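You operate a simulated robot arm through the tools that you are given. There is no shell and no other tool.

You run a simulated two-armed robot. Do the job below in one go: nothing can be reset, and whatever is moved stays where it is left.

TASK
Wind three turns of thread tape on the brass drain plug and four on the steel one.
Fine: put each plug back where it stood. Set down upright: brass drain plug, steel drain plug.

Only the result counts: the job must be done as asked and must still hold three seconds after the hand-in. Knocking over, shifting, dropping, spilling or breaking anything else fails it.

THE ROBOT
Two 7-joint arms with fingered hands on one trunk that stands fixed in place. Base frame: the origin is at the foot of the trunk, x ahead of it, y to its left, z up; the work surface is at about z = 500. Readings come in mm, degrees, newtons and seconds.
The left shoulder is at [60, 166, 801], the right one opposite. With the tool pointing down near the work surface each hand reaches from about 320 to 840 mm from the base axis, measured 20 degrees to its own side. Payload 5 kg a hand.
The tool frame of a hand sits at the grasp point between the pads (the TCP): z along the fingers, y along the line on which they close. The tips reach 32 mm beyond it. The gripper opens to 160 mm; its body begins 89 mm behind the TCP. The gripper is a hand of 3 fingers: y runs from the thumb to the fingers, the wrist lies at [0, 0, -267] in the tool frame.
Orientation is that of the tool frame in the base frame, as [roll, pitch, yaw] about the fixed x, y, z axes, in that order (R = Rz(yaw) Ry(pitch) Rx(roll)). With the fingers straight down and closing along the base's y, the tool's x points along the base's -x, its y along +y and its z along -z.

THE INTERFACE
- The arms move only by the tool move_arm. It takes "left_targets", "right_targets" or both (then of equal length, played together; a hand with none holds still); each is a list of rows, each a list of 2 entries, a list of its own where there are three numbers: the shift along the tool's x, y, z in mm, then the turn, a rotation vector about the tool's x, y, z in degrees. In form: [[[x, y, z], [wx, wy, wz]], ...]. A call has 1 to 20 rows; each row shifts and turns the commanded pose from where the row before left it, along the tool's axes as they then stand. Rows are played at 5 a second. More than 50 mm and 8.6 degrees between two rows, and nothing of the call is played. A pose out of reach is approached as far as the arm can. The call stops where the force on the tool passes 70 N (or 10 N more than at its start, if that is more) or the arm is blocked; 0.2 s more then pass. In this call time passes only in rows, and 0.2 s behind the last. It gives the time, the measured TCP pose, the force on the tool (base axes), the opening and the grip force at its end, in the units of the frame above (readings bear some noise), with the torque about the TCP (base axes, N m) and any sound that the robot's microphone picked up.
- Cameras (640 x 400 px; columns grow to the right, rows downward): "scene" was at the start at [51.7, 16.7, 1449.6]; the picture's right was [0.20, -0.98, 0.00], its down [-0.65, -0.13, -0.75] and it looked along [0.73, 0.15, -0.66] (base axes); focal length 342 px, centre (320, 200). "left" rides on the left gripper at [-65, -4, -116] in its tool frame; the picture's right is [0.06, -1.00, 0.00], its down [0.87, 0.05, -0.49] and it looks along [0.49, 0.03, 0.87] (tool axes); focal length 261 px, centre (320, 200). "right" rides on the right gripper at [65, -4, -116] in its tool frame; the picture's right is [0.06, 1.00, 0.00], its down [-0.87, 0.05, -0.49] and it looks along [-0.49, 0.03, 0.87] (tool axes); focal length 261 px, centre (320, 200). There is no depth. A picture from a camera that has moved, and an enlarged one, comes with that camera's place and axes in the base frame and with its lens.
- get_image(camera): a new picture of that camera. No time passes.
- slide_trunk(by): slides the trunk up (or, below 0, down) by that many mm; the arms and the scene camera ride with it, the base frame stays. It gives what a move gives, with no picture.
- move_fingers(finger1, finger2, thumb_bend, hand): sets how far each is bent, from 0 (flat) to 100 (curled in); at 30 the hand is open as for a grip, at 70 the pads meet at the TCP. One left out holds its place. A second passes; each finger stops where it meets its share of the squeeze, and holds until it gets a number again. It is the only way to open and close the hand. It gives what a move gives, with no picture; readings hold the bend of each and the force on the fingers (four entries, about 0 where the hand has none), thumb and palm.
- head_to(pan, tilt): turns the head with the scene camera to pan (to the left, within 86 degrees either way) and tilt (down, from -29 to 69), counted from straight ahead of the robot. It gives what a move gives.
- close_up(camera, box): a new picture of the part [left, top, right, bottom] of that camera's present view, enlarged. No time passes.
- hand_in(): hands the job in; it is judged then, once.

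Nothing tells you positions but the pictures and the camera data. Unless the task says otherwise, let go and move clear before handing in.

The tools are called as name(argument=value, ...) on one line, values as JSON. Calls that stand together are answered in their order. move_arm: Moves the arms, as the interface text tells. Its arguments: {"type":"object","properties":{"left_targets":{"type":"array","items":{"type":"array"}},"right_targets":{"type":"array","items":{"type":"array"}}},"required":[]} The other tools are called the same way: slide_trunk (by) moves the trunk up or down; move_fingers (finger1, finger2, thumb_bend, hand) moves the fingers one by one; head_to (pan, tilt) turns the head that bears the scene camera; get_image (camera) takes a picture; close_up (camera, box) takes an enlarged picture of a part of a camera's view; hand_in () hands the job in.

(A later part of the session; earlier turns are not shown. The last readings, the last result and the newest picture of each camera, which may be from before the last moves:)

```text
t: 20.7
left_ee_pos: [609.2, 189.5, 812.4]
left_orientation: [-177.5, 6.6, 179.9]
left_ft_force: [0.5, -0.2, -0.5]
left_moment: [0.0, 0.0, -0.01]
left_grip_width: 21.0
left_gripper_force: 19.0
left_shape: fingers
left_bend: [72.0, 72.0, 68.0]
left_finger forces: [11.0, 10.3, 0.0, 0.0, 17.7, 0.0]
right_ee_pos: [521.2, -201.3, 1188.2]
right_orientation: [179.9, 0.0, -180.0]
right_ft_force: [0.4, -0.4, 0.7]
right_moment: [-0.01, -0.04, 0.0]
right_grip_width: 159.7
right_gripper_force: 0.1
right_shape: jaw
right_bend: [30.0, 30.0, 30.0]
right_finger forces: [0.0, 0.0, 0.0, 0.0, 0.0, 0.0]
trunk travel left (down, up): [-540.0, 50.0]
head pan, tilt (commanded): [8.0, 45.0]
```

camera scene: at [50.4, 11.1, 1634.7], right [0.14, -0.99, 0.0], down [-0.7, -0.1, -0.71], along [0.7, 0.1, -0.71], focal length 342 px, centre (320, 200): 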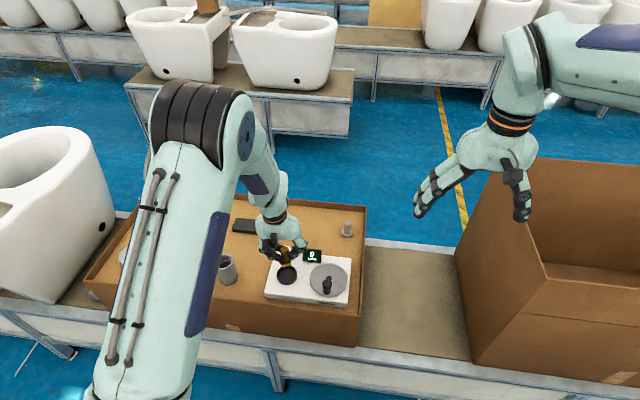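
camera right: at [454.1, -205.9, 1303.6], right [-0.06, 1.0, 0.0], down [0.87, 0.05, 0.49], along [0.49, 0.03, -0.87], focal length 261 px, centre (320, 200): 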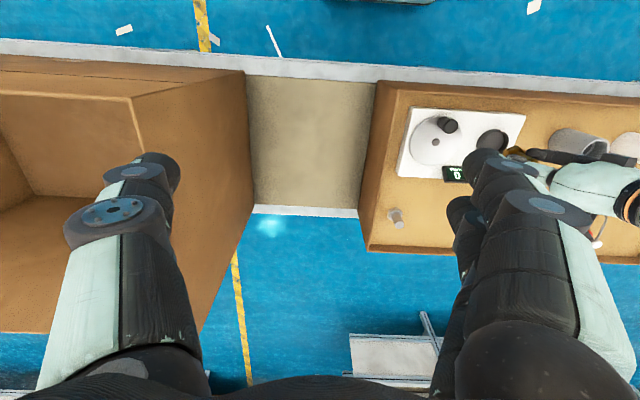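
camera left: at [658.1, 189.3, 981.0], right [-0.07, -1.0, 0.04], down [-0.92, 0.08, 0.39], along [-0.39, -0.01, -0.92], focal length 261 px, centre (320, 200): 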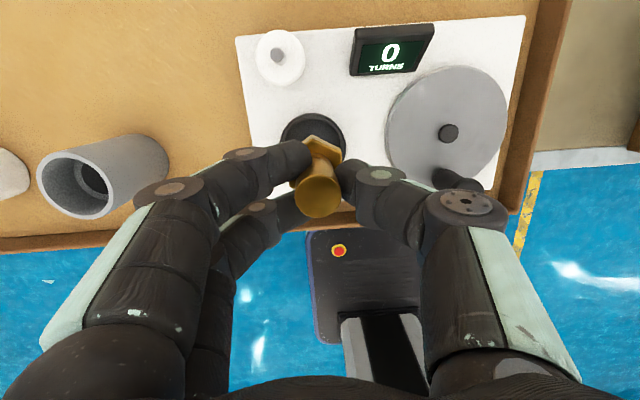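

The plug is centred over the cup within about 1 mm. I'll lower it most of the way and then feel for the floor in small steps.

move_arm(left_targets=[[[1.73, 0.96, 12.85], [0, 0, 0]], [[1.73, 0.96, 12.85], [0, 0, 0]], [[0, 0, 0], [0, 0, 0]]])

move_arm(left_targets=[[[0.23, 0.09, 1.99], [0, 0, 0]], [[0, 0, 0], [0, 0, 0]]])

close_up(camera="scene", box=[250, 225, 350, 305])

close_up(camera="left", box=[240, 80, 420, 230])

```text
t: 21.5
left_ee_pos: [607.9, 191.9, 785.7]
left_orientation: [-177.5, 6.5, 180.0]
left_ft_force: [-0.1, 0.2, -0.6]
left_moment: [0.0, 0.0, -0.02]
left_grip_width: 20.8
left_gripper_force: 19.6
left_shape: fingers
left_bend: [72.0, 72.0, 68.0]
left_finger forces: [11.0, 10.3, 0.0, 0.0, 17.6, 0.0]
right_ee_pos: [519.6, -200.9, 1189.2]
right_orientation: [180.0, 0.0, -180.0]
right_ft_force: [-0.9, -0.3, -0.8]
right_moment: [0.0, -0.02, 0.02]
right_grip_width: 160.1
right_gripper_force: 0.0
right_shape: jaw
right_bend: [30.0, 30.0, 30.0]
right_finger forces: [0.1, 0.0, 0.1, 0.0, 0.0, 0.1]
trunk travel left (down, up): [-540.0, 50.0]
head pan, tilt (commanded): [8.0, 45.0]
```

```text
t: 22.1
left_ee_pos: [607.9, 192.6, 785.7]
left_orientation: [-177.6, 6.7, 179.9]
left_ft_force: [-0.1, 0.7, 1.8]
left_moment: [-0.02, 0.02, -0.01]
left_grip_width: 20.9
left_gripper_force: 21.1
left_shape: fingers
left_bend: [72.0, 72.0, 68.0]
left_finger forces: [11.9, 11.6, 0.0, 0.1, 18.4, 0.1]
right_ee_pos: [520.6, -201.2, 1188.5]
right_orientation: [-180.0, 0.0, -179.9]
right_ft_force: [1.4, -0.5, 0.0]
right_moment: [0.01, -0.01, 0.01]
right_grip_width: 160.0
right_gripper_force: 0.1
right_shape: jaw
right_bend: [30.0, 30.0, 30.0]
right_finger forces: [0.0, 0.0, 0.0, 0.0, 0.0, 0.0]
trunk travel left (down, up): [-540.0, 50.0]
head pan, tilt (commanded): [8.0, 45.0]
```

```text
5.00 times, centred on (300, 265) of scene
camera zoom: at [49.9, 11.3, 1634.8], right [0.14, -0.99, 0.0], down [-0.7, -0.1, -0.71], along [0.7, 0.1, -0.71], focal length 1713 px, centre (420, -125)
```

zoom: 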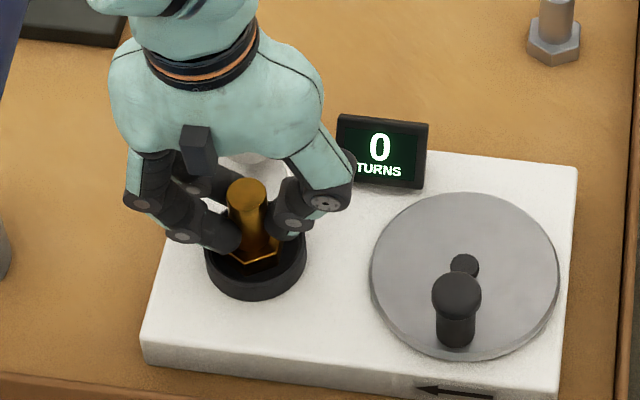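

```text
2.67 times, centred on (330, 155) of left
camera zoom: at [660.4, 193.3, 908.5], right [-0.07, -1.0, 0.04], down [-0.92, 0.08, 0.39], along [-0.39, -0.01, -0.92], focal length 695 px, centre (293, 320)
```

zoom: 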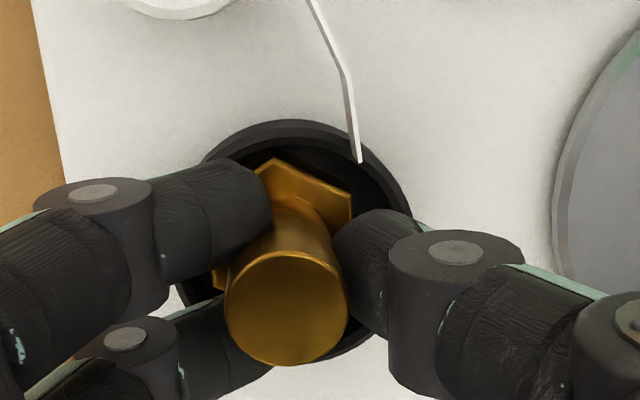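

The plug has touched the cup floor (slight upward force) and the tape strand from the spool has appeared. I'll release and check that it stands.

move_fingers(hand="left", finger1=57, finger2=57, thumb_bend=57)

close_up(camera="left", box=[240, 80, 420, 230])

close_up(camera="scene", box=[250, 225, 350, 305])

```text
t: 23.1
left_ee_pos: [609.8, 192.1, 784.9]
left_orientation: [-177.5, 6.5, 180.0]
left_ft_force: [-0.4, 0.7, -0.2]
left_moment: [-0.02, 0.01, 0.0]
left_grip_width: 62.5
left_gripper_force: 0.1
left_shape: fingers
left_bend: [56.0, 56.0, 56.0]
left_finger forces: [0.0, 0.0, 0.0, 0.0, 0.0, 0.0]
right_ee_pos: [520.2, -202.2, 1187.9]
right_orientation: [-179.9, -0.1, 180.0]
right_ft_force: [0.0, -0.6, 0.5]
right_moment: [0.0, 0.01, -0.03]
right_grip_width: 159.7
right_gripper_force: 0.0
right_shape: jaw
right_bend: [30.0, 30.0, 30.0]
right_finger forces: [0.0, 0.0, 0.0, 0.0, 0.0, 0.0]
trunk travel left (down, up): [-540.0, 50.0]
head pan, tilt (commanded): [8.0, 45.0]
```

```text
2.67 times, centred on (330, 155) of left
camera zoom: at [660.3, 193.2, 908.2], right [-0.07, -1.0, 0.04], down [-0.92, 0.08, 0.39], along [-0.39, -0.01, -0.92], focal length 695 px, centre (293, 320)
```

zoom: 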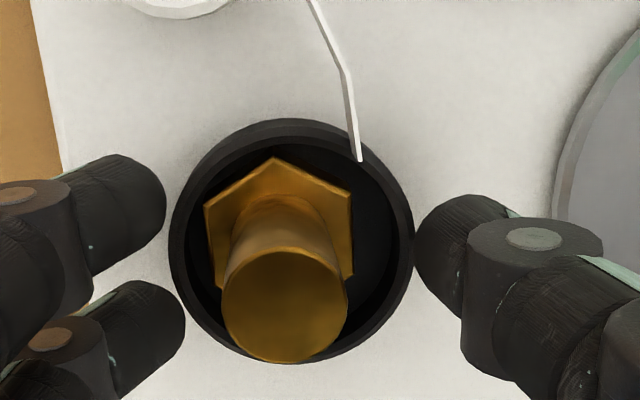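

```text
5.00 times, centred on (300, 265) of scene
camera zoom: at [50.0, 11.3, 1634.7], right [0.14, -0.99, 0.0], down [-0.7, -0.1, -0.71], along [0.7, 0.1, -0.71], focal length 1713 px, centre (420, -125)
```

zoom: 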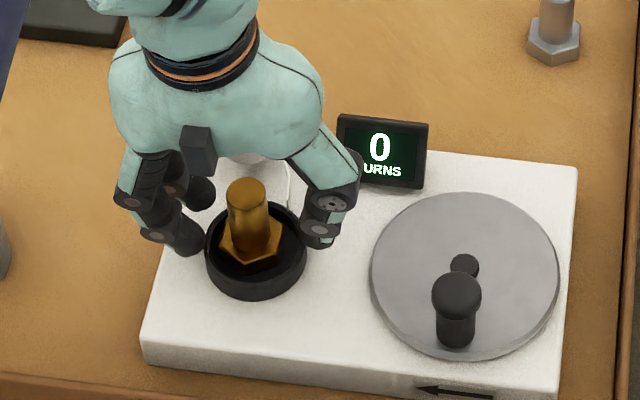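

The brass plug stands upright in the cup. I'll lift the left hand clear and park it to the left, then bring the right hand over the crank knob.

move_arm(left_targets=[[[-2.3, -0.85, -19.9], [0, 0, 0]], [[-2.3, -0.85, -19.9], [0, 0, 0]], [[-4.5, -1.7, -39.8], [0, 0, 0]], [[-2.3, 41.6, -21.7], [0, 0, 0]], [[-2.3, 41.6, -21.7], [0, 0, 0]], [[-2.3, 41.6, -21.7], [0, 0, 0]], [[-2.3, 41.6, -21.7], [0, 0, 0]], [[0, 0, 0], [0, 0, 0]]])

get_image(camera="left")

move_arm(right_targets=[[[-5.2, 29.3, 32], [0, 0, 0]], [[-5.2, 29.3, 32], [0, 0, 0]], [[-5.2, 29.3, 32], [0, 0, 0]], [[-5.2, 29.3, 32], [0, 0, 0]], [[-5.2, 29.3, 32], [0, 0, 0]], [[-5.2, 29.3, 32], [0, 0, 0]], [[-5.2, 29.3, 32], [0, 0, 0]], [[-5.2, 29.3, 32], [0, 0, 0]], [[-5.2, 29.3, 32], [0, 0, 0]], [[0, 0, 0], [0, 0, 0]]])

get_image(camera="right")

get_image(camera="scene")

```text
t: 24.9
left_ee_pos: [612.7, 361.6, 945.3]
left_orientation: [-177.5, 6.5, 179.8]
left_ft_force: [0.0, -0.5, 0.5]
left_moment: [0.0, 0.01, 0.01]
left_grip_width: 62.9
left_gripper_force: 0.0
left_shape: fingers
left_bend: [56.0, 56.0, 56.0]
left_finger forces: [0.0, 0.1, 0.1, 0.0, 0.0, 0.1]
right_ee_pos: [521.3, -202.2, 1189.0]
right_orientation: [-179.9, 0.0, 180.0]
right_ft_force: [-0.9, -0.4, 0.4]
right_moment: [-0.01, 0.0, -0.02]
right_grip_width: 160.1
right_gripper_force: 0.0
right_shape: jaw
right_bend: [30.0, 30.0, 30.0]
right_finger forces: [0.0, 0.0, 0.0, 0.0, 0.1, 0.0]
trunk travel left (down, up): [-540.0, 50.0]
head pan, tilt (commanded): [8.0, 45.0]
```

```text
taken
camera left: at [664.6, 362.1, 1068.0], right [-0.07, -1.0, 0.04], down [-0.92, 0.08, 0.39], along [-0.39, -0.01, -0.92], focal length 261 px, centre (320, 200)
```

left: 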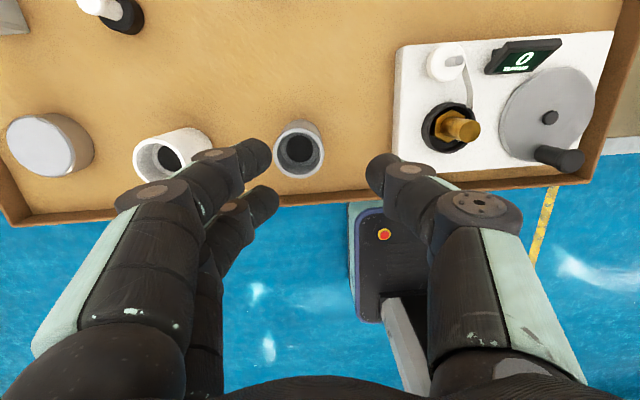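

```text
t: 27.1
left_ee_pos: [613.1, 362.6, 945.9]
left_orientation: [-177.5, 6.4, 179.9]
left_ft_force: [0.3, 0.4, -0.4]
left_moment: [-0.02, 0.01, 0.01]
left_grip_width: 62.8
left_gripper_force: 0.0
left_shape: fingers
left_bend: [56.0, 56.0, 56.0]
left_finger forces: [0.0, 0.0, 0.1, 0.0, 0.1, 0.1]
right_ee_pos: [564.1, 63.0, 895.9]
right_orientation: [180.0, 0.1, 180.0]
right_ft_force: [-0.7, 0.0, 0.8]
right_moment: [0.01, -0.01, 0.02]
right_grip_width: 160.0
right_gripper_force: 0.0
right_shape: jaw
right_bend: [30.0, 30.0, 30.0]
right_finger forces: [0.0, 0.0, 0.0, 0.0, 0.0, 0.0]
trunk travel left (down, up): [-540.0, 50.0]
head pan, tilt (commanded): [8.0, 45.0]
```

```text
taken
camera right: at [498.6, 58.1, 1011.9], right [-0.06, 1.0, 0.0], down [0.87, 0.05, 0.49], along [0.49, 0.03, -0.87], focal length 261 px, centre (320, 200)
```

right: 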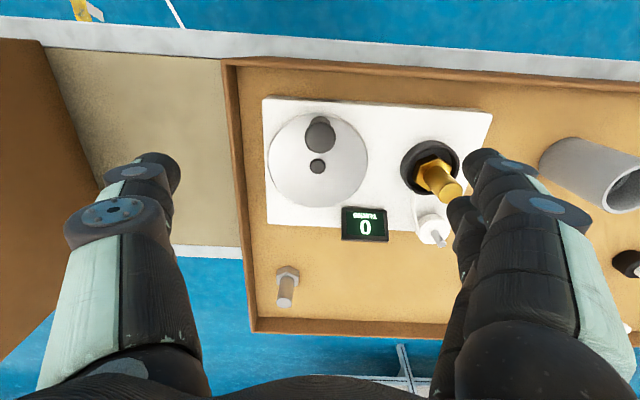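

```text
taken
camera scene: at [49.6, 10.9, 1634.8], right [0.14, -0.99, 0.0], down [-0.7, -0.1, -0.71], along [0.7, 0.1, -0.71], focal length 342 px, centre (320, 200)
```

scene: 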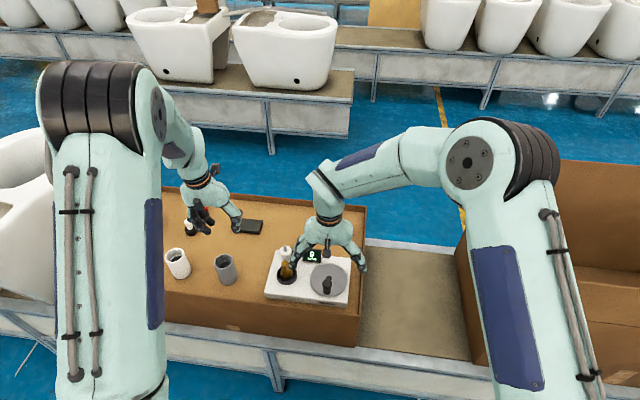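

move_fingers(hand="right", finger1=56, finger2=56, thumb_bend=56)

close_up(camera="right", box=[230, 80, 470, 250])

close_up(camera="left", box=[390, 20, 630, 190])

move_arm(right_targets=[[[0, 0, 0], [0, 0, 0]]])

```text
t: 28.1
left_ee_pos: [612.6, 361.8, 944.6]
left_orientation: [-177.6, 6.5, 180.0]
left_ft_force: [0.2, -0.4, 0.1]
left_moment: [-0.02, -0.02, 0.03]
left_grip_width: 62.7
left_gripper_force: 0.1
left_shape: fingers
left_bend: [56.0, 56.0, 56.0]
left_finger forces: [0.1, 0.0, 0.0, 0.1, 0.0, 0.0]
right_ee_pos: [564.5, 63.5, 896.6]
right_orientation: [-180.0, 0.0, -180.0]
right_ft_force: [0.5, 0.2, -0.4]
right_moment: [0.05, -0.02, 0.01]
right_grip_width: 63.9
right_gripper_force: 0.0
right_shape: fingers
right_bend: [56.0, 56.0, 56.0]
right_finger forces: [0.0, 0.0, 0.1, 0.1, 0.0, 0.1]
trunk travel left (down, up): [-540.0, 50.0]
head pan, tilt (commanded): [8.0, 45.0]
```

```text
2.35 times, centred on (350, 165) of right
camera zoom: at [498.7, 58.4, 1011.9], right [-0.06, 1.0, 0.0], down [0.87, 0.05, 0.49], along [0.49, 0.03, -0.87], focal length 613 px, centre (249, 282)
```

zoom: 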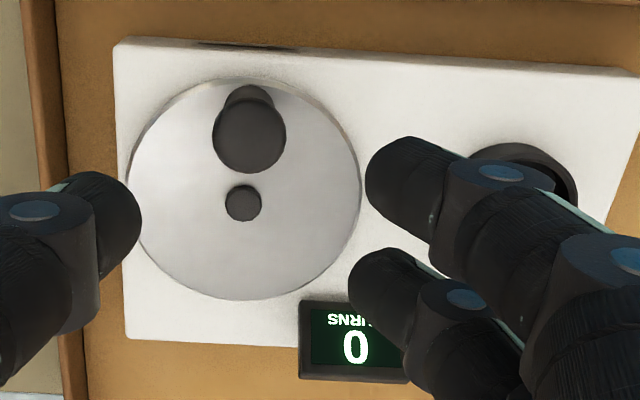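

```text
2.35 times, centred on (510, 105) of left
camera zoom: at [664.3, 362.5, 1067.8], right [-0.07, -1.0, 0.04], down [-0.92, 0.08, 0.39], along [-0.39, -0.01, -0.92], focal length 613 px, centre (-127, 424)
```

zoom: 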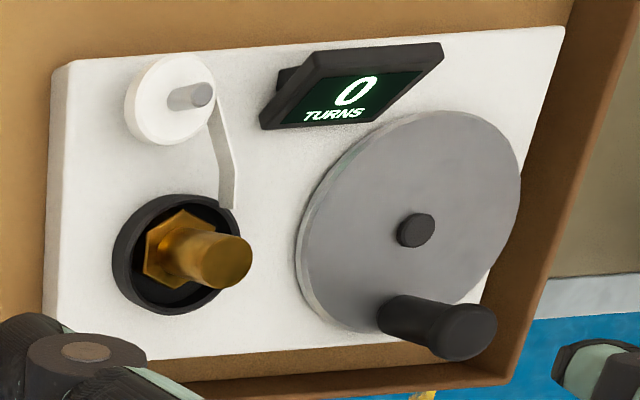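

```text
t: 28.5
left_ee_pos: [612.2, 362.0, 944.1]
left_orientation: [-177.4, 6.5, -180.0]
left_ft_force: [-0.5, 0.8, -1.1]
left_moment: [0.04, -0.02, 0.0]
left_grip_width: 62.9
left_gripper_force: 0.0
left_shape: fingers
left_bend: [56.0, 56.0, 56.0]
left_finger forces: [0.1, 0.1, 0.0, 0.0, 0.1, 0.0]
right_ee_pos: [564.5, 63.5, 895.8]
right_orientation: [179.9, 0.1, -180.0]
right_ft_force: [0.1, 0.2, -0.3]
right_moment: [0.0, 0.03, -0.01]
right_grip_width: 63.8
right_gripper_force: 0.0
right_shape: fingers
right_bend: [56.0, 56.0, 56.0]
right_finger forces: [0.0, 0.0, 0.0, 0.0, 0.0, 0.1]
trunk travel left (down, up): [-540.0, 50.0]
head pan, tilt (commanded): [8.0, 45.0]
```

The knob top is at about (567, 62.7, 780), with the crank radius about 45 around (612.5, 62.8). I'll lower the right hand so the fingertips stay above the display and cup, and grip the knob.

move_arm(right_targets=[[[-0.8, -0.2, 36], [0, 0, 0]], [[-0.8, -0.2, 36], [0, 0, 0]], [[-0.8, -0.2, 36], [0, 0, 0]], [[0, 0, 0], [0, 0, 0]]])

close_up(camera="right", box=[200, 80, 460, 270])

close_up(camera="scene", box=[250, 225, 370, 315])

move_arm(right_targets=[[[0, 0, 0], [0, 0, 0]]])

```text
t: 29.5
left_ee_pos: [613.2, 362.6, 945.1]
left_orientation: [-177.5, 6.5, 180.0]
left_ft_force: [-0.1, -0.3, 0.2]
left_moment: [0.04, 0.01, 0.0]
left_grip_width: 62.8
left_gripper_force: 0.0
left_shape: fingers
left_bend: [56.0, 56.0, 56.0]
left_finger forces: [0.1, 0.1, 0.0, 0.0, 0.1, 0.1]
right_ee_pos: [570.2, 63.1, 792.0]
right_orientation: [-180.0, 0.0, 180.0]
right_ft_force: [-0.3, -0.4, 0.0]
right_moment: [-0.02, 0.0, 0.0]
right_grip_width: 63.7
right_gripper_force: 0.0
right_shape: fingers
right_bend: [56.0, 56.0, 56.0]
right_finger forces: [0.0, 0.0, 0.1, 0.0, 0.0, 0.0]
trunk travel left (down, up): [-540.0, 50.0]
head pan, tilt (commanded): [8.0, 45.0]
```

```text
2.11 times, centred on (330, 175) of right
camera zoom: at [504.0, 58.5, 906.9], right [-0.06, 1.0, 0.0], down [0.87, 0.05, 0.49], along [0.49, 0.03, -0.87], focal length 549 px, centre (299, 253)
```

zoom: 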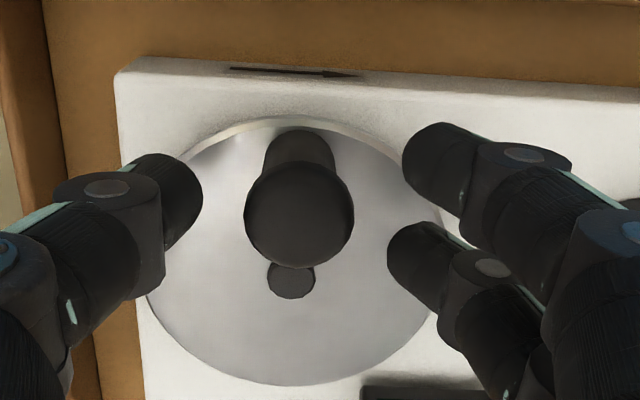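

```text
4.44 times, centred on (310, 270) of scene
camera zoom: at [49.7, 11.4, 1634.8], right [0.14, -0.99, 0.0], down [-0.7, -0.1, -0.71], along [0.7, 0.1, -0.71], focal length 1522 px, centre (364, -111)
```

zoom: 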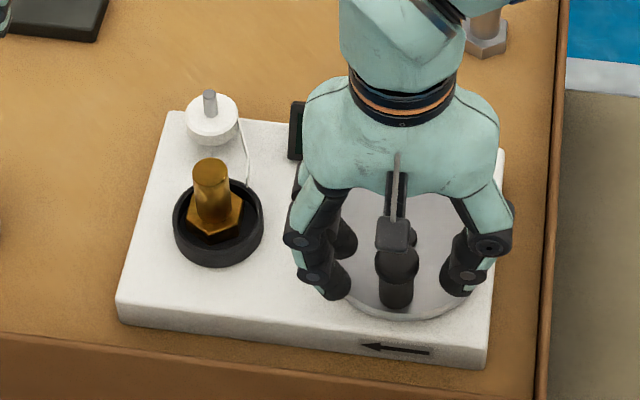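

```text
t: 29.9
left_ee_pos: [611.3, 361.2, 944.0]
left_orientation: [-177.5, 6.5, 179.9]
left_ft_force: [-0.2, 0.8, -0.5]
left_moment: [0.0, -0.02, -0.06]
left_grip_width: 62.9
left_gripper_force: 0.1
left_shape: fingers
left_bend: [56.0, 56.0, 56.0]
left_finger forces: [0.1, 0.1, 0.1, 0.0, 0.1, 0.0]
right_ee_pos: [569.8, 62.7, 791.2]
right_orientation: [179.9, 0.0, 179.9]
right_ft_force: [1.0, -0.7, -0.5]
right_moment: [0.0, -0.02, 0.0]
right_grip_width: 63.6
right_gripper_force: 0.1
right_shape: fingers
right_bend: [56.0, 56.0, 56.0]
right_finger forces: [0.0, 0.1, 0.0, 0.0, 0.0, 0.0]
trunk travel left (down, up): [-540.0, 50.0]
head pan, tilt (commanded): [8.0, 45.0]
```

The knob sits about 4.5 mm nearer than the hand centre, so I shift onto it and close the fingers.

move_arm(right_targets=[[[4.7, -0.4, 3], [0, 0, 0]], [[0, 0, 0], [0, 0, 0]]])

move_fingers(hand="right", finger1=66, finger2=66, thumb_bend=65)

close_up(camera="right", box=[200, 80, 460, 270])

```text
t: 30.5
left_ee_pos: [612.8, 361.0, 944.5]
left_orientation: [-177.4, 6.5, -179.9]
left_ft_force: [0.1, 0.1, 0.4]
left_moment: [0.0, 0.0, 0.0]
left_grip_width: 62.7
left_gripper_force: 0.0
left_shape: fingers
left_bend: [56.0, 56.0, 56.0]
left_finger forces: [0.1, 0.0, 0.0, 0.1, 0.0, 0.0]
right_ee_pos: [565.6, 61.7, 789.2]
right_orientation: [-179.9, 0.0, -180.0]
right_ft_force: [-0.4, 1.5, -0.4]
right_moment: [-0.01, 0.02, -0.01]
right_grip_width: 63.6
right_gripper_force: 0.0
right_shape: fingers
right_bend: [56.0, 56.0, 56.0]
right_finger forces: [0.1, 0.0, 0.1, 0.1, 0.0, 0.0]
trunk travel left (down, up): [-540.0, 50.0]
head pan, tilt (commanded): [8.0, 45.0]
```

```text
t: 31.5
left_ee_pos: [612.5, 361.4, 944.4]
left_orientation: [-177.5, 6.5, -179.9]
left_ft_force: [-0.5, 0.0, -0.5]
left_moment: [0.02, -0.01, 0.0]
left_grip_width: 62.9
left_gripper_force: 0.0
left_shape: fingers
left_bend: [56.0, 56.0, 56.0]
left_finger forces: [0.1, 0.0, 0.0, 0.1, 0.0, 0.0]
right_ee_pos: [564.6, 61.7, 789.5]
right_orientation: [-180.0, 0.1, -180.0]
right_ft_force: [-0.3, -0.1, -1.0]
right_moment: [0.01, -0.03, 0.0]
right_grip_width: 28.8
right_gripper_force: 0.4
right_shape: fingers
right_bend: [66.0, 65.0, 65.0]
right_finger forces: [0.0, 0.4, 0.0, 0.0, 1.0, 0.0]
trunk travel left (down, up): [-540.0, 50.0]
head pan, tilt (commanded): [8.0, 45.0]
```

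```text
2.11 times, centred on (330, 175) of right
camera zoom: at [499.5, 57.5, 904.8], right [-0.06, 1.0, 0.0], down [0.87, 0.05, 0.49], along [0.49, 0.03, -0.87], focal length 549 px, centre (299, 253)
```

zoom: 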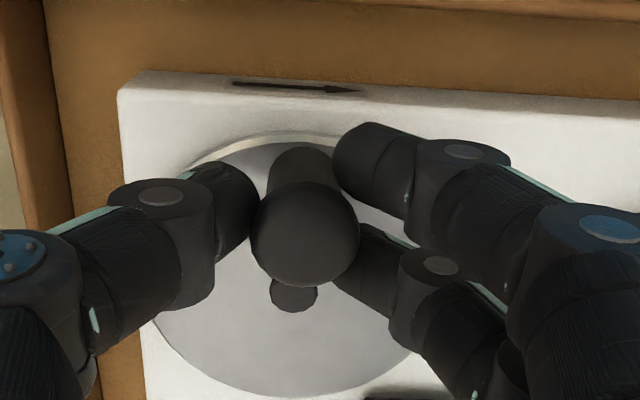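

move_fingers(hand="right", finger1=70, finger2=70, thumb_bend=69)

close_up(camera="right", box=[200, 80, 460, 270])

```text
t: 32.5
left_ee_pos: [612.9, 361.9, 945.1]
left_orientation: [-177.5, 6.4, 180.0]
left_ft_force: [0.2, -0.4, 0.7]
left_moment: [0.01, -0.01, 0.05]
left_grip_width: 62.8
left_gripper_force: 0.0
left_shape: fingers
left_bend: [56.0, 56.0, 56.0]
left_finger forces: [0.0, 0.1, 0.0, 0.1, 0.1, 0.1]
right_ee_pos: [565.5, 61.6, 789.1]
right_orientation: [180.0, 0.0, 180.0]
right_ft_force: [-0.1, 0.6, -6.2]
right_moment: [0.01, 0.02, -0.01]
right_grip_width: 24.3
right_gripper_force: 6.4
right_shape: fingers
right_bend: [67.0, 66.0, 67.0]
right_finger forces: [2.6, 3.4, 0.1, 0.1, 6.7, 0.0]
trunk travel left (down, up): [-540.0, 50.0]
head pan, tilt (commanded): [8.0, 45.0]
```

```text
2.11 times, centred on (330, 175) of right
camera zoom: at [499.5, 57.4, 904.6], right [-0.06, 1.0, 0.0], down [0.87, 0.05, 0.49], along [0.49, 0.03, -0.87], focal length 549 px, centre (299, 253)
```

zoom: 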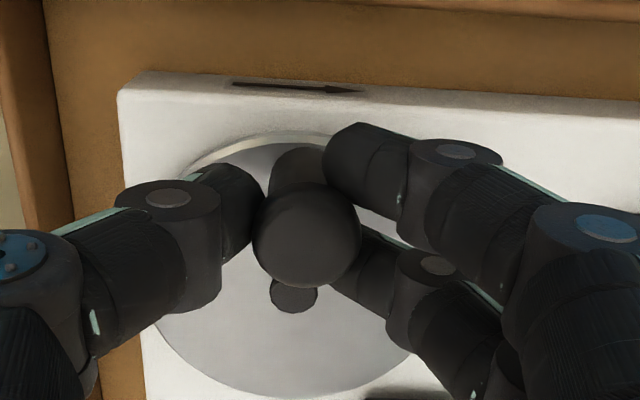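

The knob is held lightly. I'll do a quarter turn clockwise (toward the left at the near side, as the arrow shows) and check.

move_arm(right_targets=[[[-2.2, 13.91, 0], [0, 0, 0]], [[-6.39, 12.54, 0], [0, 0, 0]], [[-9.96, 9.96, 0], [0, 0, 0]], [[-12.54, 6.39, 0], [0, 0, 0]], [[-13.91, 2.2, 0], [0, 0, 0]]])

get_image(camera="right")

close_up(camera="scene", box=[250, 225, 370, 315])

close_up(camera="left", box=[390, 20, 630, 190])

```text
t: 33.7
left_ee_pos: [613.5, 361.0, 945.3]
left_orientation: [-177.6, 6.5, 179.9]
left_ft_force: [-0.9, 0.6, -0.4]
left_moment: [0.03, 0.01, 0.01]
left_grip_width: 62.9
left_gripper_force: 0.0
left_shape: fingers
left_bend: [56.0, 56.0, 56.0]
left_finger forces: [0.0, 0.1, 0.1, 0.0, 0.1, 0.0]
right_ee_pos: [611.2, 105.7, 788.6]
right_orientation: [-179.9, 0.1, 180.0]
right_ft_force: [0.3, 0.1, -1.8]
right_moment: [-0.01, 0.01, 0.01]
right_grip_width: 24.0
right_gripper_force: 5.3
right_shape: fingers
right_bend: [68.0, 67.0, 67.0]
right_finger forces: [2.3, 3.4, 0.0, 0.0, 6.0, 0.1]
trunk travel left (down, up): [-540.0, 50.0]
head pan, tilt (commanded): [8.0, 45.0]
```

```text
taken
camera right: at [544.7, 101.5, 903.9], right [-0.06, 1.0, 0.0], down [0.87, 0.05, 0.49], along [0.49, 0.03, -0.87], focal length 261 px, centre (320, 200)
```

right: 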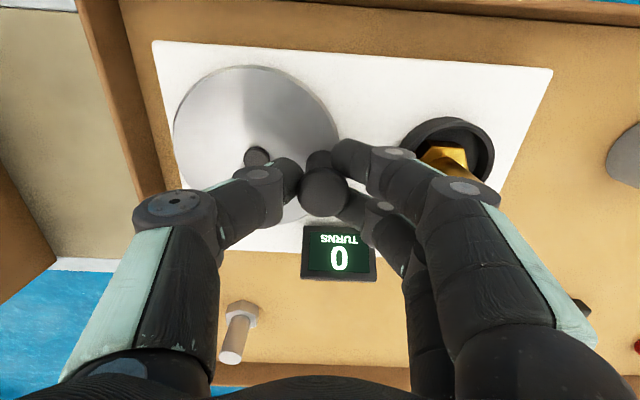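

```text
4.44 times, centred on (310, 270) of scene
camera zoom: at [50.3, 11.5, 1634.7], right [0.14, -0.99, 0.0], down [-0.7, -0.1, -0.71], along [0.7, 0.1, -0.71], focal length 1522 px, centre (364, -111)
```

zoom: 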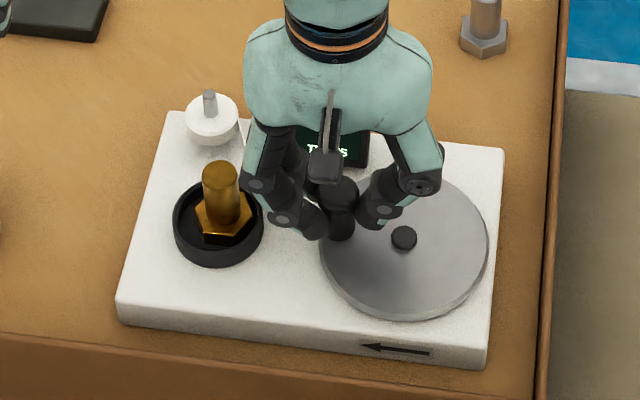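

```text
2.35 times, centred on (510, 105) of left
camera zoom: at [664.6, 362.4, 1067.7], right [-0.07, -1.0, 0.04], down [-0.92, 0.08, 0.39], along [-0.39, -0.01, -0.92], focal length 613 px, centre (-127, 424)
```

zoom: 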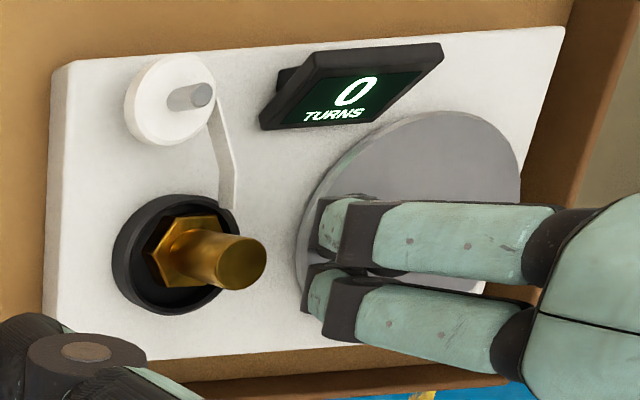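

The crank follows well and the cup turns with it. I'll continue to half a turn and check clearance to the display.

move_arm(right_targets=[[[-13.91, -2.2, 0], [0, 0, 0]], [[-12.54, -6.39, 0], [0, 0, 0]], [[-9.96, -9.96, 0], [0, 0, 0]], [[-6.39, -12.54, 0], [0, 0, 0]], [[-2.2, -13.91, 0], [0, 0, 0]]])

get_image(camera="right")

close_up(camera="left", box=[390, 20, 630, 190])

```text
t: 34.9
left_ee_pos: [614.2, 361.3, 944.7]
left_orientation: [-177.6, 6.4, -180.0]
left_ft_force: [0.7, -0.4, -0.8]
left_moment: [0.02, 0.02, 0.03]
left_grip_width: 63.0
left_gripper_force: 0.1
left_shape: fingers
left_bend: [56.0, 56.0, 56.0]
left_finger forces: [0.0, 0.1, 0.0, 0.0, 0.0, 0.0]
right_ee_pos: [655.4, 61.9, 788.7]
right_orientation: [-179.9, 0.1, -179.9]
right_ft_force: [1.4, -1.7, -1.5]
right_moment: [-0.01, -0.05, -0.01]
right_grip_width: 23.3
right_gripper_force: 6.1
right_shape: fingers
right_bend: [68.0, 67.0, 67.0]
right_finger forces: [2.1, 3.8, 0.0, 0.0, 5.6, 0.0]
trunk travel left (down, up): [-540.0, 50.0]
head pan, tilt (commanded): [8.0, 45.0]
```

```text
taken
camera right: at [589.2, 56.6, 903.4], right [-0.06, 1.0, 0.0], down [0.87, 0.05, 0.49], along [0.49, 0.03, -0.87], focal length 261 px, centre (320, 200)
```

right: 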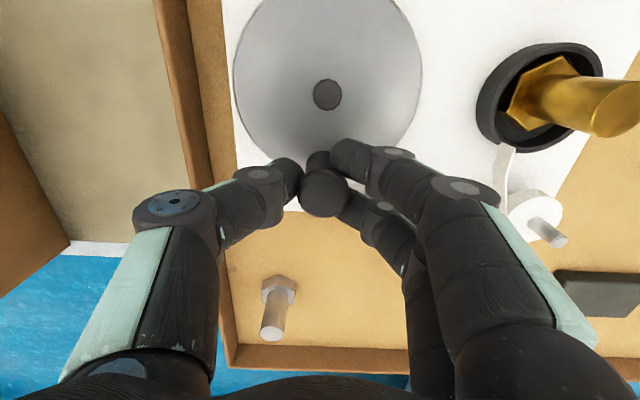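

```text
2.35 times, centred on (510, 105) of left
camera zoom: at [664.5, 362.1, 1067.8], right [-0.07, -1.0, 0.04], down [-0.92, 0.08, 0.39], along [-0.39, -0.01, -0.92], focal length 613 px, centre (-127, 424)
```

zoom: 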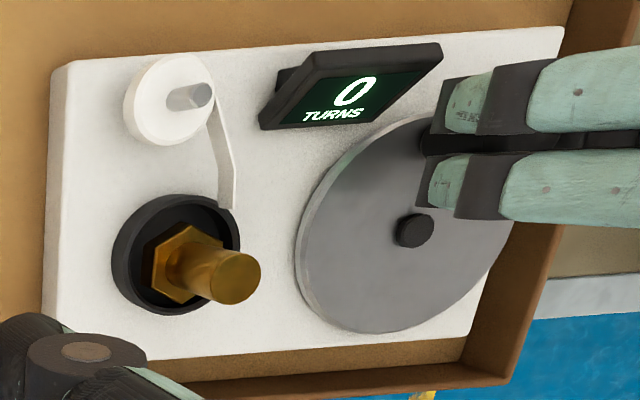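

move_arm(right_targets=[[[2.2, -13.91, 0], [0, 0, 0]], [[6.39, -12.54, 0], [0, 0, 0]], [[9.96, -9.96, 0], [0, 0, 0]], [[12.54, -6.39, 0], [0, 0, 0]], [[13.91, -2.2, 0], [0, 0, 0]], [[13.91, 2.2, 0], [0, 0, 0]], [[12.54, 6.39, 0], [0, 0, 0]], [[9.96, 9.96, 0], [0, 0, 0]], [[6.39, 12.54, 0], [0, 0, 0]], [[2.2, 13.91, 0], [0, 0, 0]], [[0, 0, 0], [0, 0, 0]]])

close_up(camera="left", box=[390, 20, 630, 190])

get_image(camera="right")

```text
t: 37.3
left_ee_pos: [613.2, 361.3, 944.1]
left_orientation: [-177.5, 6.5, -180.0]
left_ft_force: [0.5, -0.5, -0.3]
left_moment: [-0.01, -0.01, -0.02]
left_grip_width: 62.8
left_gripper_force: 0.1
left_shape: fingers
left_bend: [56.0, 56.0, 56.0]
left_finger forces: [0.0, 0.1, 0.0, 0.1, 0.1, 0.1]
right_ee_pos: [564.9, 63.7, 787.7]
right_orientation: [-180.0, 0.1, -179.9]
right_ft_force: [3.2, -0.4, -3.9]
right_moment: [-0.03, -0.07, 0.0]
right_grip_width: 23.1
right_gripper_force: 6.5
right_shape: fingers
right_bend: [68.0, 67.0, 67.0]
right_finger forces: [2.4, 5.2, 0.1, 0.1, 5.0, 0.0]
trunk travel left (down, up): [-540.0, 50.0]
head pan, tilt (commanded): [8.0, 45.0]
```

```text
2.35 times, centred on (510, 105) of left
camera zoom: at [664.7, 362.4, 1067.6], right [-0.07, -1.0, 0.04], down [-0.92, 0.08, 0.39], along [-0.39, -0.01, -0.92], focal length 613 px, centre (-127, 424)
```

zoom: 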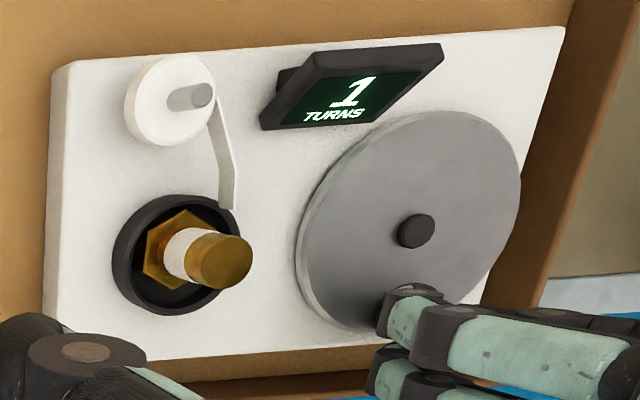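

```text
taken
camera right: at [498.9, 58.4, 903.4], right [-0.06, 1.0, 0.0], down [0.87, 0.05, 0.49], along [0.49, 0.03, -0.87], focal length 261 px, centre (320, 200)
```

right: 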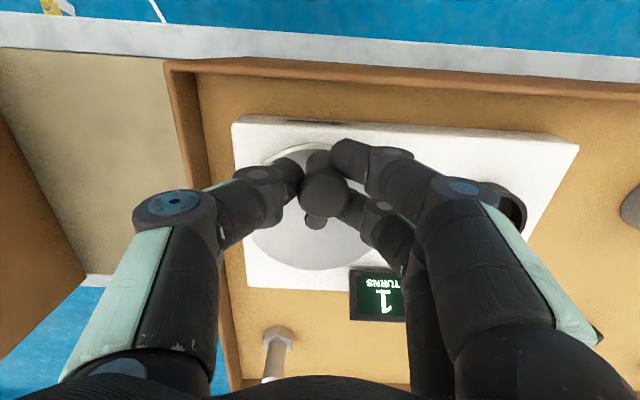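

The counter reads 1 and white tape shows on the brass plug. Second turn now.

move_arm(right_targets=[[[-2.2, 13.91, 0], [0, 0, 0]], [[-6.39, 12.54, 0], [0, 0, 0]], [[-9.96, 9.96, 0], [0, 0, 0]], [[-12.54, 6.39, 0], [0, 0, 0]], [[-13.91, 2.2, 0], [0, 0, 0]], [[-13.91, -2.2, 0], [0, 0, 0]], [[-12.54, -6.39, 0], [0, 0, 0]], [[-9.96, -9.96, 0], [0, 0, 0]], [[-6.39, -12.54, 0], [0, 0, 0]], [[-2.2, -13.91, 0], [0, 0, 0]], [[2.2, -13.91, 0], [0, 0, 0]], [[6.39, -12.54, 0], [0, 0, 0]], [[9.96, -9.96, 0], [0, 0, 0]], [[12.54, -6.39, 0], [0, 0, 0]], [[13.91, -2.2, 0], [0, 0, 0]], [[13.91, 2.2, 0], [0, 0, 0]], [[12.54, 6.39, 0], [0, 0, 0]], [[9.96, 9.96, 0], [0, 0, 0]], [[6.39, 12.54, 0], [0, 0, 0]], [[2.2, 13.91, 0], [0, 0, 0]]])

close_up(camera="left", box=[390, 20, 630, 190])

get_image(camera="right")

```text
t: 41.5
left_ee_pos: [613.4, 362.7, 945.5]
left_orientation: [-177.5, 6.5, -179.9]
left_ft_force: [0.7, 0.3, -0.7]
left_moment: [-0.02, -0.02, 0.03]
left_grip_width: 62.8
left_gripper_force: 0.1
left_shape: fingers
left_bend: [56.0, 56.0, 56.0]
left_finger forces: [0.0, 0.0, 0.1, 0.1, 0.0, 0.1]
right_ee_pos: [565.4, 65.3, 788.7]
right_orientation: [-179.9, 0.0, -180.0]
right_ft_force: [0.0, 0.4, -7.5]
right_moment: [-0.01, 0.02, 0.01]
right_grip_width: 23.2
right_gripper_force: 7.4
right_shape: fingers
right_bend: [68.0, 67.0, 67.0]
right_finger forces: [3.8, 5.4, 0.0, 0.0, 5.5, 0.1]
trunk travel left (down, up): [-540.0, 50.0]
head pan, tilt (commanded): [8.0, 45.0]
```

```text
2.35 times, centred on (510, 105) of left
camera zoom: at [664.8, 363.0, 1067.3], right [-0.07, -1.0, 0.04], down [-0.92, 0.08, 0.39], along [-0.39, -0.01, -0.92], focal length 613 px, centre (-127, 424)
```

zoom: 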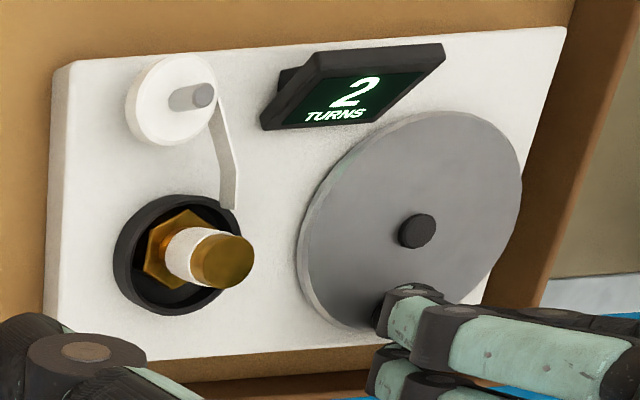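

```text
taken
camera right: at [499.2, 59.6, 904.3], right [-0.06, 1.0, 0.0], down [0.87, 0.05, 0.49], along [0.49, 0.03, -0.87], focal length 261 px, centre (320, 200)
```

right: 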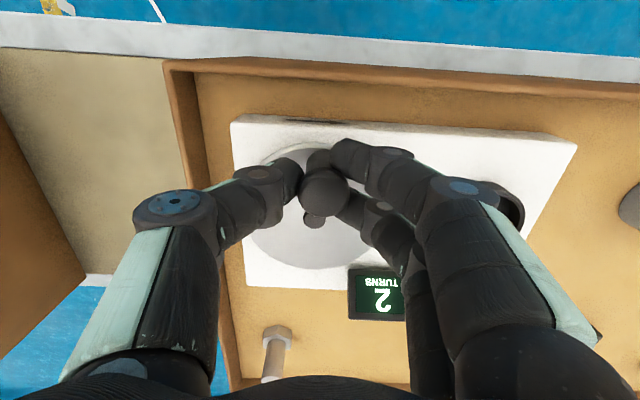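

move_arm(right_targets=[[[-2.2, 13.91, 0], [0, 0, 0]], [[-6.39, 12.54, 0], [0, 0, 0]], [[-9.96, 9.96, 0], [0, 0, 0]], [[-12.54, 6.39, 0], [0, 0, 0]], [[-13.91, 2.2, 0], [0, 0, 0]], [[-13.91, -2.2, 0], [0, 0, 0]], [[-12.54, -6.39, 0], [0, 0, 0]], [[-9.96, -9.96, 0], [0, 0, 0]], [[-6.39, -12.54, 0], [0, 0, 0]], [[-2.2, -13.91, 0], [0, 0, 0]], [[2.2, -13.91, 0], [0, 0, 0]], [[6.39, -12.54, 0], [0, 0, 0]], [[9.96, -9.96, 0], [0, 0, 0]], [[12.54, -6.39, 0], [0, 0, 0]], [[13.91, -2.2, 0], [0, 0, 0]], [[13.91, 2.2, 0], [0, 0, 0]], [[12.54, 6.39, 0], [0, 0, 0]], [[9.96, 9.96, 0], [0, 0, 0]], [[6.39, 12.54, 0], [0, 0, 0]]])

close_up(camera="left", box=[390, 20, 630, 190])

```text
t: 45.5
left_ee_pos: [612.8, 361.8, 944.4]
left_orientation: [-177.5, 6.5, 180.0]
left_ft_force: [-0.1, 0.1, 0.5]
left_moment: [-0.01, 0.0, 0.01]
left_grip_width: 62.5
left_gripper_force: 0.0
left_shape: fingers
left_bend: [56.0, 56.0, 56.0]
left_finger forces: [0.1, 0.0, 0.1, 0.0, 0.1, 0.1]
right_ee_pos: [566.2, 46.7, 788.4]
right_orientation: [-180.0, 0.0, -180.0]
right_ft_force: [2.3, 1.1, -10.9]
right_moment: [0.0, -0.02, 0.0]
right_grip_width: 23.7
right_gripper_force: 8.1
right_shape: fingers
right_bend: [68.0, 66.0, 67.0]
right_finger forces: [4.1, 6.3, 0.0, 0.0, 5.6, 0.0]
trunk travel left (down, up): [-540.0, 50.0]
head pan, tilt (commanded): [8.0, 45.0]
```

```text
2.35 times, centred on (510, 105) of left
camera zoom: at [664.9, 363.1, 1067.1], right [-0.07, -1.0, 0.04], down [-0.92, 0.08, 0.39], along [-0.39, -0.01, -0.92], focal length 613 px, centre (-127, 424)
```

zoom: 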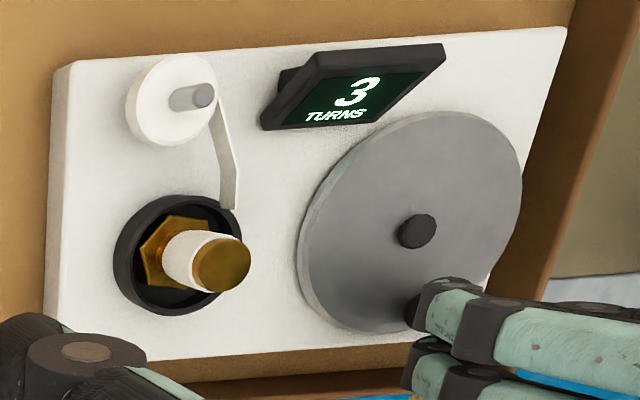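

The counter already shows 3 about 20° before the full mark, so I finish exactly to the starting angle for a true three turns.

move_arm(right_targets=[[[2.2, 14.5, 0], [0, 0, 0]], [[0, 0, 0], [0, 0, 0]]])

close_up(camera="left", box=[390, 20, 630, 190])

get_image(camera="right")

```text
t: 46.1
left_ee_pos: [614.1, 361.5, 944.4]
left_orientation: [-177.5, 6.5, -180.0]
left_ft_force: [-0.2, 0.7, -0.1]
left_moment: [0.0, 0.0, 0.01]
left_grip_width: 62.7
left_gripper_force: 0.0
left_shape: fingers
left_bend: [56.0, 56.0, 56.0]
left_finger forces: [0.1, 0.0, 0.0, 0.0, 0.0, 0.1]
right_ee_pos: [565.7, 61.6, 789.2]
right_orientation: [-179.9, -0.1, -180.0]
right_ft_force: [0.5, -0.1, -15.4]
right_moment: [-0.04, 0.02, 0.01]
right_grip_width: 23.6
right_gripper_force: 8.1
right_shape: fingers
right_bend: [68.0, 66.0, 67.0]
right_finger forces: [4.7, 6.2, 0.0, 0.0, 6.7, 0.0]
trunk travel left (down, up): [-540.0, 50.0]
head pan, tilt (commanded): [8.0, 45.0]
```

```text
2.35 times, centred on (510, 105) of left
camera zoom: at [665.0, 362.3, 1067.3], right [-0.07, -1.0, 0.04], down [-0.92, 0.08, 0.39], along [-0.39, -0.01, -0.92], focal length 613 px, centre (-127, 424)
```

zoom: 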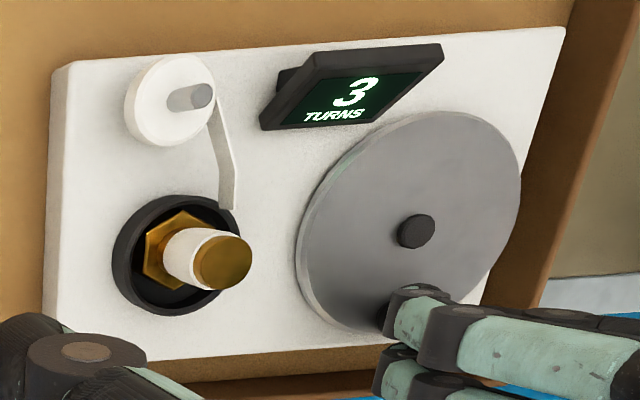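

```text
taken
camera right: at [499.3, 56.4, 905.3], right [-0.06, 1.0, 0.0], down [0.87, 0.05, 0.49], along [0.49, 0.03, -0.87], focal length 261 px, centre (320, 200)
```

right: 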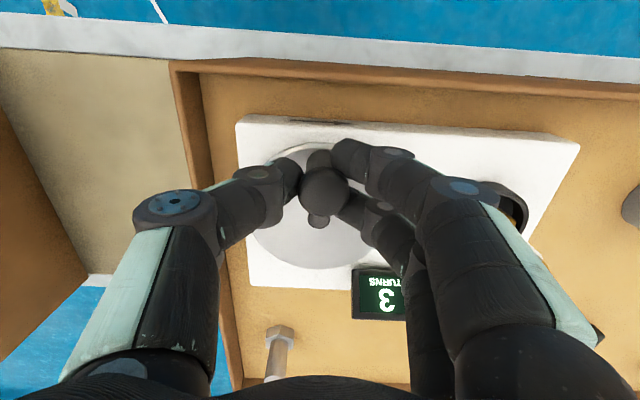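

Three turns are done on the brass plug. I release the knob, raise the right hand straight up and park it to the right.

move_fingers(hand="right", finger1=56, finger2=56, thumb_bend=56)

move_arm(right_targets=[[[0, 0, -20], [0, 0, 0]], [[0, 0, -40], [0, 0, 0]], [[0, 0, -45], [0, 0, 0]], [[5, -40, -25], [0, 0, 0]], [[5, -40, -25], [0, 0, 0]], [[5, -40, -25], [0, 0, 0]], [[5, -40, -25], [0, 0, 0]], [[5, -40, -25], [0, 0, 0]], [[5, -40, -25], [0, 0, 0]], [[0, 0, 0], [0, 0, 0]]])

close_up(camera="left", box=[390, 20, 630, 190])

get_image(camera="scene")

```text
t: 47.1
left_ee_pos: [613.4, 360.1, 946.4]
left_orientation: [-177.5, 6.5, -180.0]
left_ft_force: [-1.2, 0.1, 0.5]
left_moment: [-0.01, 0.0, -0.01]
left_grip_width: 62.8
left_gripper_force: 0.1
left_shape: fingers
left_bend: [56.0, 56.0, 56.0]
left_finger forces: [0.0, 0.0, 0.0, 0.0, 0.0, 0.0]
right_ee_pos: [565.2, 60.9, 790.5]
right_orientation: [-179.9, 0.0, -180.0]
right_ft_force: [0.5, -0.2, -0.7]
right_moment: [0.0, 0.0, 0.0]
right_grip_width: 62.4
right_gripper_force: 0.0
right_shape: fingers
right_bend: [56.0, 56.0, 56.0]
right_finger forces: [0.0, 0.0, 0.1, 0.1, 0.1, 0.0]
trunk travel left (down, up): [-540.0, 50.0]
head pan, tilt (commanded): [8.0, 45.0]
```

```text
t: 49.3
left_ee_pos: [613.1, 361.5, 944.6]
left_orientation: [-177.4, 6.4, 180.0]
left_ft_force: [-1.0, 0.0, -1.2]
left_moment: [0.01, -0.03, 0.03]
left_grip_width: 62.7
left_gripper_force: 0.1
left_shape: fingers
left_bend: [56.0, 56.0, 56.0]
left_finger forces: [0.1, 0.0, 0.1, 0.1, 0.1, 0.0]
right_ee_pos: [533.7, -178.0, 1040.9]
right_orientation: [179.9, 0.0, 180.0]
right_ft_force: [0.3, -0.2, -0.1]
right_moment: [-0.03, 0.02, -0.05]
right_grip_width: 62.8
right_gripper_force: 0.0
right_shape: fingers
right_bend: [56.0, 56.0, 56.0]
right_finger forces: [0.1, 0.0, 0.0, 0.1, 0.0, 0.0]
trunk travel left (down, up): [-540.0, 50.0]
head pan, tilt (commanded): [8.0, 45.0]
```

```text
2.35 times, centred on (510, 105) of left
camera zoom: at [664.5, 363.1, 1067.4], right [-0.07, -1.0, 0.04], down [-0.92, 0.08, 0.39], along [-0.39, -0.01, -0.92], focal length 613 px, centre (-127, 424)
```

zoom: 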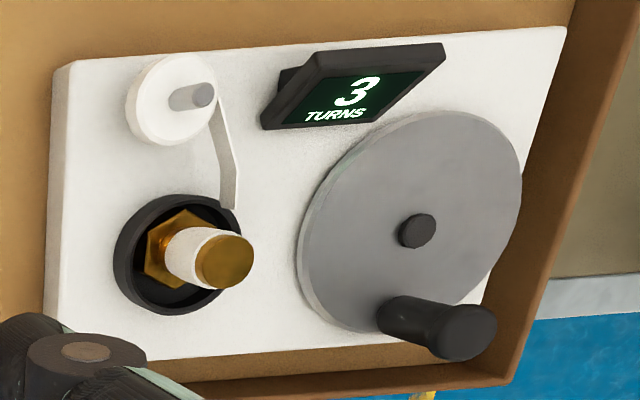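

```text
taken
camera scene: at [50.5, 12.0, 1634.7], right [0.14, -0.99, 0.0], down [-0.7, -0.1, -0.71], along [0.7, 0.1, -0.71], focal length 342 px, centre (320, 200)
```

scene: 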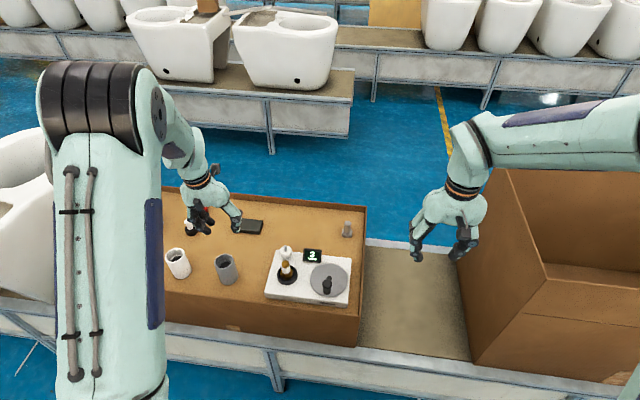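

The brass plug carries its tape and the knob is back at its start. I bring the left hand back over the cup to fetch the brass plug.

move_arm(left_targets=[[[3.2, -41.5, 20.4], [0, 0, 0]], [[3.2, -41.5, 20.4], [0, 0, 0]], [[3.2, -41.5, 20.4], [0, 0, 0]], [[3.2, -41.5, 20.4], [0, 0, 0]], [[0, 0, 0], [0, 0, 0]]])

close_up(camera="left", box=[240, 80, 420, 230])

move_arm(left_targets=[[[0, 0, 0], [0, 0, 0]]])

close_up(camera="scene", box=[250, 225, 370, 315])

```text
t: 50.5
left_ee_pos: [604.7, 197.3, 869.9]
left_orientation: [-177.6, 6.5, 179.9]
left_ft_force: [0.1, 0.3, -0.1]
left_moment: [0.03, 0.0, -0.03]
left_grip_width: 62.5
left_gripper_force: 0.0
left_shape: fingers
left_bend: [56.0, 56.0, 56.0]
left_finger forces: [0.0, 0.1, 0.1, 0.0, 0.1, 0.0]
right_ee_pos: [533.9, -176.8, 1041.1]
right_orientation: [-180.0, 0.0, -179.9]
right_ft_force: [-0.2, 0.4, 0.2]
right_moment: [-0.02, -0.01, -0.01]
right_grip_width: 62.9
right_gripper_force: 0.0
right_shape: fingers
right_bend: [56.0, 56.0, 56.0]
right_finger forces: [0.0, 0.0, 0.0, 0.0, 0.1, 0.0]
trunk travel left (down, up): [-540.0, 50.0]
head pan, tilt (commanded): [8.0, 45.0]
```

```text
2.67 times, centred on (330, 155) of left
camera zoom: at [656.6, 197.4, 993.0], right [-0.07, -1.0, 0.04], down [-0.92, 0.08, 0.39], along [-0.39, -0.01, -0.92], focal length 695 px, centre (293, 320)
```

zoom: 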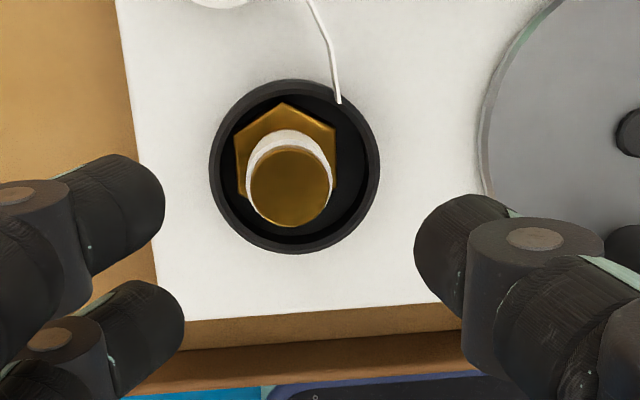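

```text
t: 50.9
left_ee_pos: [604.9, 195.8, 870.4]
left_orientation: [-177.5, 6.5, -180.0]
left_ft_force: [-0.2, 0.5, 1.0]
left_moment: [-0.01, 0.0, 0.03]
left_grip_width: 62.7
left_gripper_force: 0.0
left_shape: fingers
left_bend: [56.0, 56.0, 56.0]
left_finger forces: [0.0, 0.0, 0.0, 0.1, 0.0, 0.0]
right_ee_pos: [534.3, -178.7, 1041.0]
right_orientation: [179.9, -0.1, 179.9]
right_ft_force: [0.2, -0.4, 0.1]
right_moment: [0.0, -0.01, 0.05]
right_grip_width: 62.9
right_gripper_force: 0.1
right_shape: fingers
right_bend: [56.0, 56.0, 56.0]
right_finger forces: [0.0, 0.0, 0.1, 0.1, 0.1, 0.0]
trunk travel left (down, up): [-540.0, 50.0]
head pan, tilt (commanded): [8.0, 45.0]
```

```text
4.44 times, centred on (310, 270) of scene
camera zoom: at [50.0, 11.4, 1634.7], right [0.14, -0.99, 0.0], down [-0.7, -0.1, -0.71], along [0.7, 0.1, -0.71], focal length 1522 px, centre (364, -111)
```

zoom: 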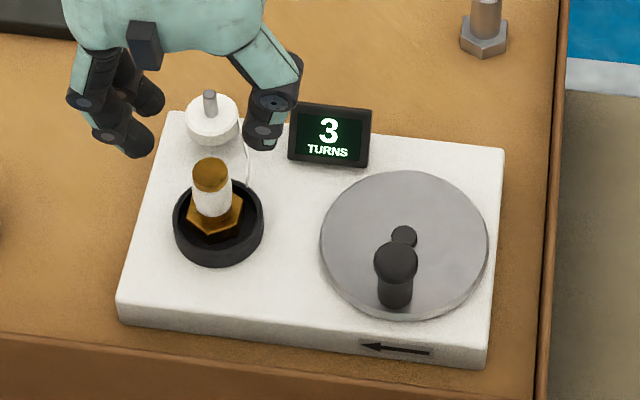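

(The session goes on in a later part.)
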